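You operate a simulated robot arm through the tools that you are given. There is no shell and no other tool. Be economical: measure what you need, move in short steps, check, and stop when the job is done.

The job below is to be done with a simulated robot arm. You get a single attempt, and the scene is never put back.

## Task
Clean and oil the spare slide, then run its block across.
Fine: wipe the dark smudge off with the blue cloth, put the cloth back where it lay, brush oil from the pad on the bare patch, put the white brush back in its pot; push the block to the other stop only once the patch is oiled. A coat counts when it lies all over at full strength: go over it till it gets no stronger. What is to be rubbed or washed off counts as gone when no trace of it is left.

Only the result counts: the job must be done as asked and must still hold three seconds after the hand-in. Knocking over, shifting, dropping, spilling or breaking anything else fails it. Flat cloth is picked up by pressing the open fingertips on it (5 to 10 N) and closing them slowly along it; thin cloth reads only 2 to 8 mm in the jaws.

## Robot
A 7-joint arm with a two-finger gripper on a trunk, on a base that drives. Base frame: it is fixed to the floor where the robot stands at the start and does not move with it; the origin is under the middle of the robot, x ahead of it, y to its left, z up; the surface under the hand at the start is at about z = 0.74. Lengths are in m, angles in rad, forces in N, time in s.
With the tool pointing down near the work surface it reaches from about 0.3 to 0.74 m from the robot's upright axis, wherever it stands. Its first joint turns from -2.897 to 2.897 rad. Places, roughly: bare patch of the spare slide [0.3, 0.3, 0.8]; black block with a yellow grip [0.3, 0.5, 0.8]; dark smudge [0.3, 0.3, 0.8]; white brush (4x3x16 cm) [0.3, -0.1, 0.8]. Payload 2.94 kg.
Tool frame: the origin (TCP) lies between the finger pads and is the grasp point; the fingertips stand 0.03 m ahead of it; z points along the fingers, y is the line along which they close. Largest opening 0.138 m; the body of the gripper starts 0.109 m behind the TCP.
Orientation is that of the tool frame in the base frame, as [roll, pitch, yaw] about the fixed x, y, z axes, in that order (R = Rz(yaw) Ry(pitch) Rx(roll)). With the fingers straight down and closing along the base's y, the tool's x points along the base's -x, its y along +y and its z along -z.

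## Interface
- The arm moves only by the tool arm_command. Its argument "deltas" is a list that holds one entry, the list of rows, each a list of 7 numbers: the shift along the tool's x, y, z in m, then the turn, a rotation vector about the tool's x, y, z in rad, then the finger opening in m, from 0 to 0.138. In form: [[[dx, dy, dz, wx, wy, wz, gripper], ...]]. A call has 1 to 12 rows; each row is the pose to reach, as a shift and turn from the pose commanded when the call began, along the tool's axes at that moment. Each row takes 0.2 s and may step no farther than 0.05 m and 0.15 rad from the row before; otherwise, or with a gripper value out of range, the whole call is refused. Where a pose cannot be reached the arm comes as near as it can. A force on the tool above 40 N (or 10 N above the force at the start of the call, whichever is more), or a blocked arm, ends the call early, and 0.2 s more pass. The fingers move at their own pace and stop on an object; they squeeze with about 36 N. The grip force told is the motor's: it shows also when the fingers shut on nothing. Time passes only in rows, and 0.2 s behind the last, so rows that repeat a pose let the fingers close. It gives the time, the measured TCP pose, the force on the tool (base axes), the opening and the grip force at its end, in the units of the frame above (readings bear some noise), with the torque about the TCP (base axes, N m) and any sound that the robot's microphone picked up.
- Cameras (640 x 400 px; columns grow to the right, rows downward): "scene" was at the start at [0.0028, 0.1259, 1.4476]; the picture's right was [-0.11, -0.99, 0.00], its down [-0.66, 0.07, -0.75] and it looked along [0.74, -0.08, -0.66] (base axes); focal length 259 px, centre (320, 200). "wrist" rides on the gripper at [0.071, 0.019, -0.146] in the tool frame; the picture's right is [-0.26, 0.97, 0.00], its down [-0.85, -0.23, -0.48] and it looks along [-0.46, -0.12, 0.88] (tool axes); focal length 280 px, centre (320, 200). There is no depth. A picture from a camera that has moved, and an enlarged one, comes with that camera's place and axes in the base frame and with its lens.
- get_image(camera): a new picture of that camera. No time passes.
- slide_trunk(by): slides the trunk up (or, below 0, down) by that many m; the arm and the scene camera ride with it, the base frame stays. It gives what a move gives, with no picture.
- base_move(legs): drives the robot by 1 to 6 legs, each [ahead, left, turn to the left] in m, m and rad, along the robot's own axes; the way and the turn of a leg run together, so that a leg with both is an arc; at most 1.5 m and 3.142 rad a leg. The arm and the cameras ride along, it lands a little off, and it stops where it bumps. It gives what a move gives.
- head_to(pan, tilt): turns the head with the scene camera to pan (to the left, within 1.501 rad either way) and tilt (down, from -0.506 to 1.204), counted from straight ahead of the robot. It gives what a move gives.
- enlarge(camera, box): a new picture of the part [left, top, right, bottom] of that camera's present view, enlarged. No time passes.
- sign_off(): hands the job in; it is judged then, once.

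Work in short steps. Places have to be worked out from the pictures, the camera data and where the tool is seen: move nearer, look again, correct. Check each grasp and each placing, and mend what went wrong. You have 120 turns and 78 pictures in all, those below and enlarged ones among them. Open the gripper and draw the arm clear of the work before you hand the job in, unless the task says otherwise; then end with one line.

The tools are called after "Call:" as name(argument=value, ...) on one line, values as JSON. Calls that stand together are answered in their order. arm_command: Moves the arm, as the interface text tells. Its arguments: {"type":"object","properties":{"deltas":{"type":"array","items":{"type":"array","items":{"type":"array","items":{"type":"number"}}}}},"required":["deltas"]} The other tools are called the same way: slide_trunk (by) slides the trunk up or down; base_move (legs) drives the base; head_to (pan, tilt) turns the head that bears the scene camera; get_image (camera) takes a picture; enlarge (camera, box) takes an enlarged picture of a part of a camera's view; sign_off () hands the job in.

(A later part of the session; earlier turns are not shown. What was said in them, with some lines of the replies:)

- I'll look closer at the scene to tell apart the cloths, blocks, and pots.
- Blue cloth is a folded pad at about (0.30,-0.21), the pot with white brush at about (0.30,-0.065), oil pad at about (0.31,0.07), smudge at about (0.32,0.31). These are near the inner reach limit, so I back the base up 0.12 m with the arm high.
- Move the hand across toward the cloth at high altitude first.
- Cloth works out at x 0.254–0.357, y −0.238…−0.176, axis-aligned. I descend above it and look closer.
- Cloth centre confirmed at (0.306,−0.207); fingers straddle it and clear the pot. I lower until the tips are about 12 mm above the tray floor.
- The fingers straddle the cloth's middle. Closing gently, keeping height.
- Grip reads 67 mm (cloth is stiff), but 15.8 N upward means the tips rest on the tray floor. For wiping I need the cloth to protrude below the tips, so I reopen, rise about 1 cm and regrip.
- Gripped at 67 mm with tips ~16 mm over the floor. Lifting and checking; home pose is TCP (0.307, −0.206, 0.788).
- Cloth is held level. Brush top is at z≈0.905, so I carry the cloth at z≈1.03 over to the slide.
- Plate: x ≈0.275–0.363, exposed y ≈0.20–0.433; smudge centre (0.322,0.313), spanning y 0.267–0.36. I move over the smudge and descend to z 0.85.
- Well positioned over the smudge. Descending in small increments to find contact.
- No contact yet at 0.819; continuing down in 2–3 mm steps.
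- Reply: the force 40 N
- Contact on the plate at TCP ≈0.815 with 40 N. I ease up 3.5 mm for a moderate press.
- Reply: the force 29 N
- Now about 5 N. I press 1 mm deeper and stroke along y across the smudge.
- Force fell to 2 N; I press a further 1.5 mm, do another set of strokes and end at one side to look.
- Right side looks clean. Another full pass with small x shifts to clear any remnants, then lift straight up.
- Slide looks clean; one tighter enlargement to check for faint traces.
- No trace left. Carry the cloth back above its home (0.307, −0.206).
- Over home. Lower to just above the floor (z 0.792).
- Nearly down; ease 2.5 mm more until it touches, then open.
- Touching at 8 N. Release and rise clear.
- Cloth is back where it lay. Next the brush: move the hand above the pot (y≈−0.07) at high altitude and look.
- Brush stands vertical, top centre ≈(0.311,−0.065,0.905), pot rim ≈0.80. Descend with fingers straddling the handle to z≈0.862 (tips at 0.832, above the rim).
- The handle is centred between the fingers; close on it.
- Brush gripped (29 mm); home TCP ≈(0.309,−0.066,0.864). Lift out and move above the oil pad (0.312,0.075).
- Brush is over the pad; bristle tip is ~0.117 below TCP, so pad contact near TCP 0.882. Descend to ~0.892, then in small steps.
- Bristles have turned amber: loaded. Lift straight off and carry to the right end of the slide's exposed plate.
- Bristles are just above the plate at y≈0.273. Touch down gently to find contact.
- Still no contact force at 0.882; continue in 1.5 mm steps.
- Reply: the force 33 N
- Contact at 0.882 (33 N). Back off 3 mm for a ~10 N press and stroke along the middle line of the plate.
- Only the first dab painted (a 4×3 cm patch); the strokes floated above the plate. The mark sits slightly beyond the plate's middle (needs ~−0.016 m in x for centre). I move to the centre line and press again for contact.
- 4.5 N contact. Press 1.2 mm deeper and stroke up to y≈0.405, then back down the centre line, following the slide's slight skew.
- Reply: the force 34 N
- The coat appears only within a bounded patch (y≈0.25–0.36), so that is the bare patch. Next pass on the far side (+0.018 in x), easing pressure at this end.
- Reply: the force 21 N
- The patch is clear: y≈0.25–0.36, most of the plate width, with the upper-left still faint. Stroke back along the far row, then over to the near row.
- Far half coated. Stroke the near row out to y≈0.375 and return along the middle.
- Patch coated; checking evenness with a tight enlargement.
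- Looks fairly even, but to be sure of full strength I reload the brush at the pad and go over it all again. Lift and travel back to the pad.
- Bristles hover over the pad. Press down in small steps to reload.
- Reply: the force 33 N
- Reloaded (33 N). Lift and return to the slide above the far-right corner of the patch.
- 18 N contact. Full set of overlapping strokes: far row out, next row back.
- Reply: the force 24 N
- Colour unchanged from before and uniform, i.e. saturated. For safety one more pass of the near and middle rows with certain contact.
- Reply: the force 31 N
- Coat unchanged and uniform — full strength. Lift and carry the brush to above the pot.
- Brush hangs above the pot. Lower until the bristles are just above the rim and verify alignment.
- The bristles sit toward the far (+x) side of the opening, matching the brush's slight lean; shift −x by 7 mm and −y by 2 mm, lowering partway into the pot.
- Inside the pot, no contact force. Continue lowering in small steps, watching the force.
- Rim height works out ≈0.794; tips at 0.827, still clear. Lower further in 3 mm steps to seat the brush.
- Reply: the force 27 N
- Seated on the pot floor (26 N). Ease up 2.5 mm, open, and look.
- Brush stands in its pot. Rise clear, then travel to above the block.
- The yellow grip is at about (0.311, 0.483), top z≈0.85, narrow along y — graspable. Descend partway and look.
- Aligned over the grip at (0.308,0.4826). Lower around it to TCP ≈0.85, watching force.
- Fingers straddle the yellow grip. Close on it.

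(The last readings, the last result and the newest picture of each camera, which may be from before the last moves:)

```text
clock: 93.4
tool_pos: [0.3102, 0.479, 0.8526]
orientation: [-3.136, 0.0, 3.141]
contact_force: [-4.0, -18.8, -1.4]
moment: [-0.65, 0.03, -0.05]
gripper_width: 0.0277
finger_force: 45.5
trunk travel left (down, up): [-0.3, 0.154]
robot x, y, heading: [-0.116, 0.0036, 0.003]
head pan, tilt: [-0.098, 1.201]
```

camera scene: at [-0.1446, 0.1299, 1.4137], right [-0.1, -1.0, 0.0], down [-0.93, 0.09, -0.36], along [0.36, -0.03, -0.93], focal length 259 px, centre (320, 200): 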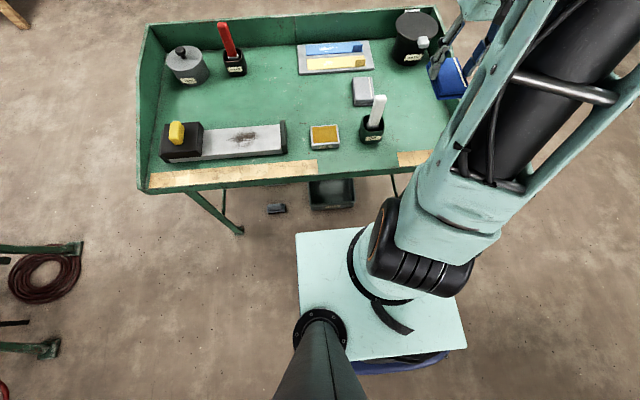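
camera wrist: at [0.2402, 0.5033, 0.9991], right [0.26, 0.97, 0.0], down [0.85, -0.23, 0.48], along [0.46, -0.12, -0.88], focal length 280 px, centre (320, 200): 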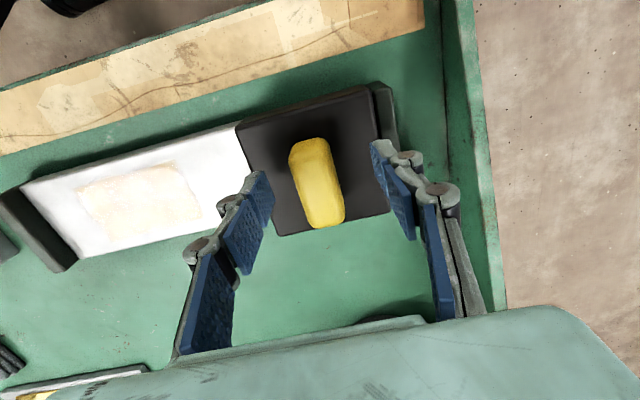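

Gripped (28 mm); the sideways force says the block sits against its present stop. Drag along −y following the slide's slight skew.

Call:
arm_command(deltas=[[[0.0003, -0.01, 0, 0, 0, 0, 0.02], [0.0008, -0.03, 0, 0, 0, 0, 0.02], [0.0013, -0.05, 0, 0, 0, 0, 0.02], [0.0018, -0.07, 0, 0, 0, 0, 0.02], [0.0023, -0.09, 0, 0, 0, 0, 0.02], [0.0029, -0.11, 0, 0, 0, 0, 0.02], [0.0034, -0.13, 0, 0, 0, 0, 0.02], [0.0039, -0.15, 0, 0, 0, 0, 0.02]]])

Call:
enlarge(camera="scene", box=[130, 80, 322, 200])

```text
clock: 95.2
tool_pos: [0.3102, 0.3302, 0.8522]
orientation: [3.139, 0.003, 3.141]
contact_force: [17.7, -0.5, 9.1]
moment: [0.24, 0.19, 0.29]
gripper_width: 0.0276
finger_force: 44.8
trunk travel left (down, up): [-0.3, 0.154]
robot x, y, heading: [-0.1186, 0.002, 0.001]
head pan, tilt: [-0.098, 1.201]
```

```text
3.33 times, centred on (226, 140) of scene
camera zoom: at [-0.1431, 0.1291, 1.4139], right [-0.1, -1.0, 0.0], down [-0.93, 0.09, -0.36], along [0.36, -0.03, -0.93], focal length 865 px, centre (633, 400)
```

zoom: 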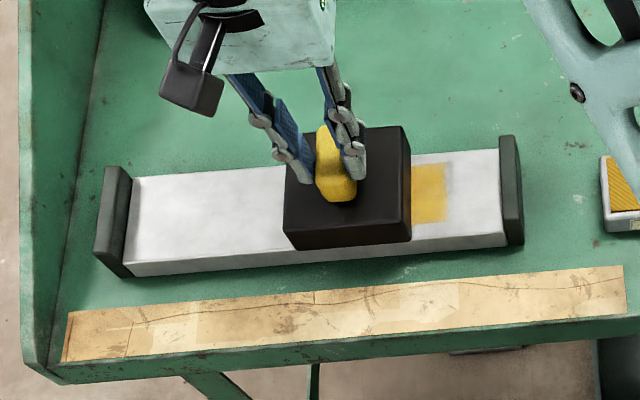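

Block rides along; the +17.7 N in x shows the rail is parallel to y (my skew was too much), so I remove it and go on the remaining ~0.08 m.

Call:
arm_command(deltas=[[[-0.0025, -0.005, -0.0005, 0, 0, 0, 0.02], [-0.004, -0.02, -0.001, 0, 0, 0, 0.02], [-0.004, -0.04, -0.001, 0, 0, 0, 0.02], [-0.004, -0.055, -0.001, 0, 0, 0, 0.02], [-0.004, -0.065, -0.001, 0, 0, 0, 0.02]]])

```text
clock: 96.4
tool_pos: [0.3094, 0.2666, 0.8526]
orientation: [-3.141, -0.002, -3.141]
contact_force: [12.8, 0.5, 2.0]
moment: [0.22, -0.45, 0.04]
gripper_width: 0.0274
finger_force: 45.2
trunk travel left (down, up): [-0.3, 0.154]
robot x, y, heading: [-0.1143, 0.0006, 0.004]
head pan, tilt: [-0.098, 1.201]
```

No stop yet; approach it in small steps.

Call:
arm_command(deltas=[[[-0.0015, -0.004, 0, 0, 0, 0, 0.02], [-0.002, -0.008, 0, 0, 0, 0, 0.02], [-0.002, -0.011, 0, 0, 0, 0, 0.02], [-0.002, -0.013, 0, 0, 0, 0, 0.02]]])

Call:
enlarge(camera="scene", box=[226, 100, 322, 160])

```text
clock: 97.4
tool_pos: [0.31, 0.2546, 0.853]
orientation: [3.141, -0.001, -3.138]
contact_force: [-6.2, 0.7, 12.8]
moment: [0.05, 1.51, -0.09]
gripper_width: 0.0276
finger_force: 44.9
trunk travel left (down, up): [-0.3, 0.154]
robot x, y, heading: [-0.1223, 0.0021, 0.003]
head pan, tilt: [-0.098, 1.201]
```

```text
6.67 times, centred on (274, 130) of scene
camera zoom: at [-0.1459, 0.1293, 1.414], right [-0.1, -1.0, 0.0], down [-0.93, 0.09, -0.36], along [0.36, -0.03, -0.93], focal length 1729 px, centre (627, 667)
```

zoom: 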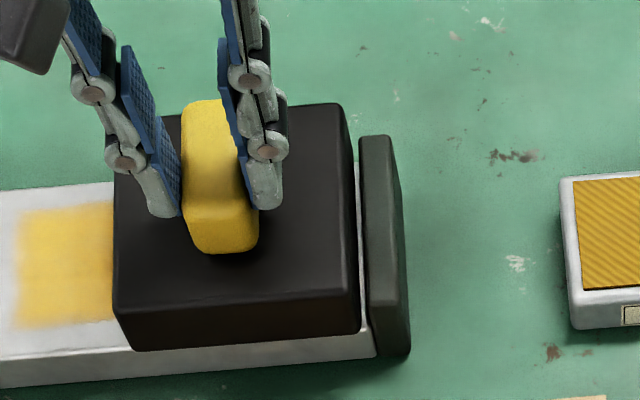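

A gap of about 4 mm remains. Nudge in 1–2 mm steps until Fy rises.

Call:
arm_command(deltas=[[[0.001, -0.002, 0, 0, 0, 0, 0.02], [0.001, -0.004, 0, 0, 0, 0, 0.02], [0.001, -0.0055, 0, 0, 0, 0, 0.02], [0.001, -0.007, 0, 0, 0, 0, 0.02]]])

Call:
enlarge(camera="scene", box=[226, 100, 322, 160])

```text
clock: 98.4
tool_pos: [0.3097, 0.2527, 0.8529]
orientation: [3.138, 0.003, -3.14]
contact_force: [-5.1, 24.0, 3.0]
moment: [0.79, 1.2, -0.41]
gripper_width: 0.0276
finger_force: 45.3
trunk travel left (down, up): [-0.3, 0.154]
robot x, y, heading: [-0.1136, 0.0038, 0.004]
head pan, tilt: [-0.098, 1.201]
```

```text
6.67 times, centred on (274, 130) of scene
camera zoom: at [-0.1451, 0.1322, 1.4135], right [-0.1, -1.0, 0.0], down [-0.93, 0.09, -0.36], along [0.36, -0.04, -0.93], focal length 1729 px, centre (627, 667)
```

zoom: 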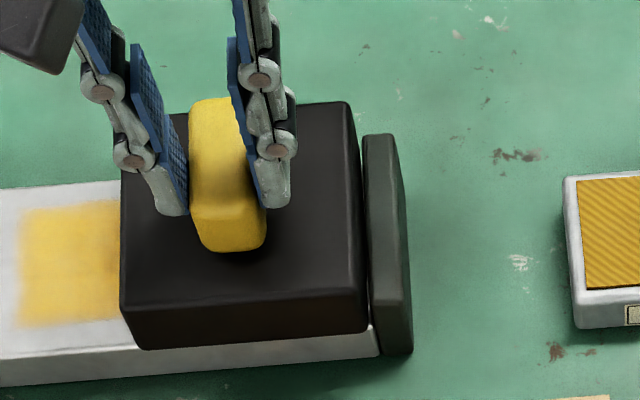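

Block is against the stop (Fy 24 N). Open the fingers directly while still pressing, then rise straight up.

Call:
arm_command(deltas=[[[0, 0, 0, 0, 0, 0, 0.045], [0, 0, 0, 0, 0, 0, 0.06], [0, 0, 0, 0, 0, 0, 0.06], [0, 0, -0.03, 0, 0, 0, 0.06], [0, 0, -0.07, 0, 0, 0, 0.06], [0, 0, -0.115, 0, 0, 0, 0.06], [0, 0, -0.16, 0, 0, 0, 0.06], [0.02, 0.04, -0.2, 0, 0, 0, 0.08], [0.02, 0.085, -0.2, 0, 0, 0, 0.08], [0.02, 0.13, -0.2, 0, 0, 0, 0.08], [0.02, 0.175, -0.2, 0, 0, 0, 0.08]]])

Call:
enlarge(camera="scene", box=[226, 100, 322, 160])

Call:
get_image(camera="scene")

```text
refused: row 8 steps farther than a row can; nothing moved
```

```text
6.67 times, centred on (274, 130) of scene
camera zoom: at [-0.1451, 0.1322, 1.4135], right [-0.1, -1.0, 0.0], down [-0.93, 0.09, -0.36], along [0.36, -0.04, -0.93], focal length 1729 px, centre (627, 667)
```

zoom: 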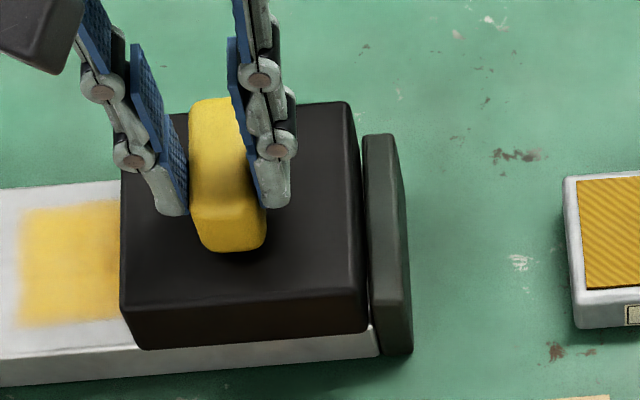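

```text
14 pictures are left
camera scene: at [-0.1451, 0.1322, 1.4135], right [-0.1, -1.0, 0.0], down [-0.93, 0.09, -0.36], along [0.36, -0.04, -0.93], focal length 259 px, centre (320, 200)
```

scene: 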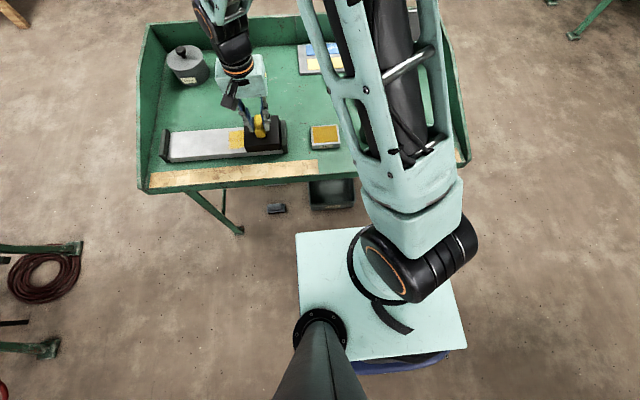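

That call was refused for one over-long step; I split it and repeat the release and rise.

Call:
arm_command(deltas=[[[0, 0, 0, 0, 0, 0, 0.045], [0, 0, 0, 0, 0, 0, 0.06], [0, 0, 0, 0, 0, 0, 0.06], [0, 0, -0.03, 0, 0, 0, 0.06], [0, 0, -0.07, 0, 0, 0, 0.06], [0, 0, -0.115, 0, 0, 0, 0.06], [0, 0, -0.16, 0, 0, 0, 0.06], [0, 0, -0.2, 0, 0, 0, 0.08]]])

Call:
arm_command(deltas=[[[0, 0.045, 0, 0, 0, 0, 0.08], [0, 0.09, 0, 0, 0, 0, 0.08], [0, 0.135, 0, 0, 0, 0, 0.08], [0, 0.18, 0, 0, 0, 0, 0.08]]])

Call:
enlarge(camera="scene", box=[226, 100, 322, 160])

Call:
get_image(camera="scene")

```text
clock: 100.2
tool_pos: [0.3134, 0.25, 1.0532]
orientation: [3.141, -0.001, -3.14]
contact_force: [0.7, 1.0, -0.3]
moment: [-0.01, 0.02, 0.0]
gripper_width: 0.08
finger_force: 0.1
trunk travel left (down, up): [-0.3, 0.154]
robot x, y, heading: [-0.1205, 0.0011, 0.001]
head pan, tilt: [-0.098, 1.201]
```

```text
clock: 101.2
tool_pos: [0.3108, 0.4295, 1.0542]
orientation: [-3.141, 0.0, -3.14]
contact_force: [0.0, -0.5, 0.7]
moment: [-0.01, -0.01, 0.0]
gripper_width: 0.08
finger_force: 0.1
trunk travel left (down, up): [-0.3, 0.154]
robot x, y, heading: [-0.1193, 0.0011, -0.0]
head pan, tilt: [-0.098, 1.201]
```

```text
6.67 times, centred on (274, 130) of scene
camera zoom: at [-0.1444, 0.1304, 1.4137], right [-0.1, -1.0, 0.0], down [-0.93, 0.09, -0.36], along [0.36, -0.04, -0.93], focal length 1729 px, centre (627, 667)
```

zoom: 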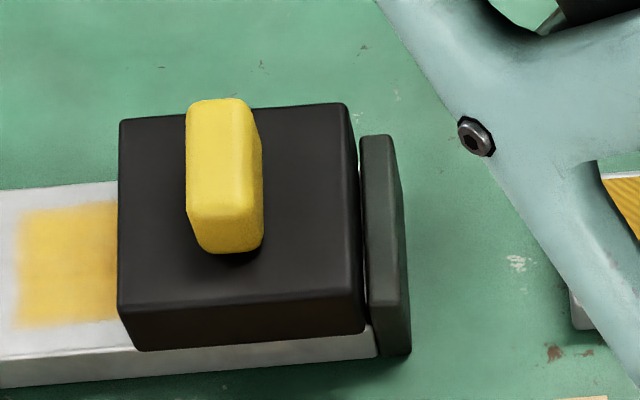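

```text
12 pictures are left
camera scene: at [-0.1444, 0.1304, 1.4137], right [-0.1, -1.0, 0.0], down [-0.93, 0.09, -0.36], along [0.36, -0.04, -0.93], focal length 259 px, centre (320, 200)
```

scene: 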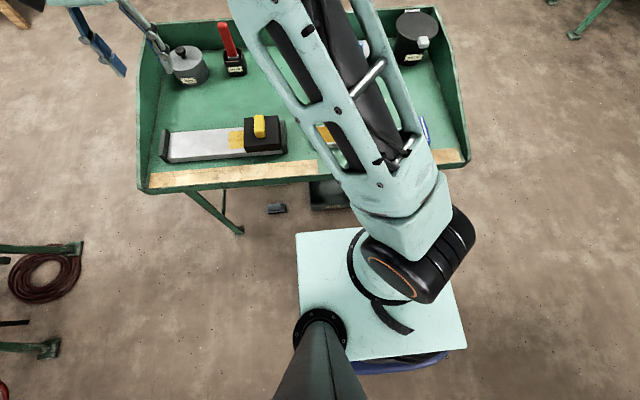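

Block rests against the stop. One wrist picture to confirm the pot, cloth and the rest are undisturbed.

Call:
arm_command(deltas=[[[0.02, -0.045, -0.01, 0, 0, 0, 0.08], [0.04, -0.09, -0.02, 0, 0, 0, 0.08], [0.04, -0.135, -0.03, 0, 0, 0, 0.08], [0.04, -0.18, -0.04, 0, 0, 0, 0.08], [0.04, -0.22, -0.05, 0, 0, 0, 0.08], [0.04, -0.26, -0.06, 0, 0, 0, 0.08]]])

Call:
get_image(camera="wrist")

```text
refused: row 1 steps farther than a row can; nothing moved
```

```text
11 pictures are left
camera wrist: at [0.2413, 0.4503, 1.2005], right [0.26, 0.97, 0.0], down [0.85, -0.23, 0.48], along [0.46, -0.12, -0.88], focal length 280 px, centre (320, 200)
```

wrist: 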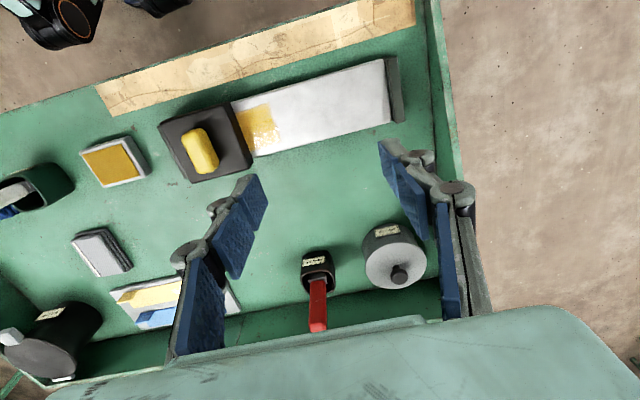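

Pot is at the picture's edge; shift the hand right at height for a full view.

Call:
arm_command(deltas=[[[0.01, -0.04, -0.01, 0, 0, 0, 0.08], [0.02, -0.08, -0.02, 0, 0, 0, 0.08], [0.03, -0.12, -0.03, 0, 0, 0, 0.08], [0.035, -0.16, -0.04, 0, 0, 0, 0.08], [0.04, -0.2, -0.05, 0, 0, 0, 0.08], [0.04, -0.24, -0.06, 0, 0, 0, 0.08]]])

Call:
get_image(camera="wrist")

```text
clock: 102.6
tool_pos: [0.2732, 0.1848, 1.1036]
orientation: [-3.132, -0.022, 3.14]
contact_force: [0.2, 0.0, 0.5]
moment: [-0.02, 0.0, -0.03]
gripper_width: 0.0802
finger_force: 0.0
trunk travel left (down, up): [-0.3, 0.154]
robot x, y, heading: [-0.1182, -0.0003, 0.002]
head pan, tilt: [-0.098, 1.201]
```

```text
10 pictures are left
camera wrist: at [0.206, 0.2066, 1.2506], right [0.27, 0.96, -0.01], down [0.86, -0.23, 0.46], along [0.44, -0.13, -0.89], focal length 280 px, centre (320, 200)
```

wrist: 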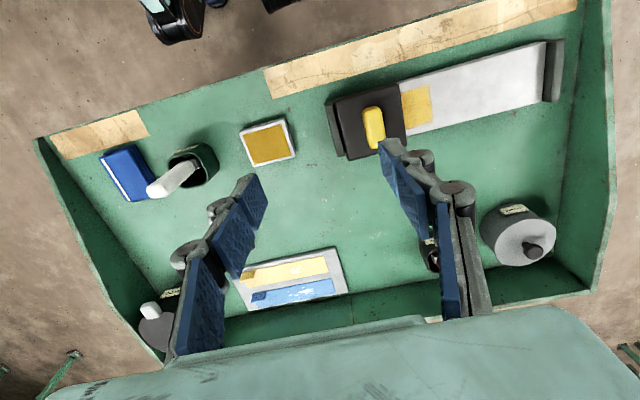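

Everything is in place: cloth in its spot, brush in its pot, patch oiled, block at the other stop, arm clear and gripper open. Handing in.

Call:
sign_off()

```text
The job is handed in.
```

The job is done and handed in: I wiped the slide clean, put the blue cloth back, oiled the patch until it got no stronger, put the white brush back in its pot, and then moved the block to the other stop.
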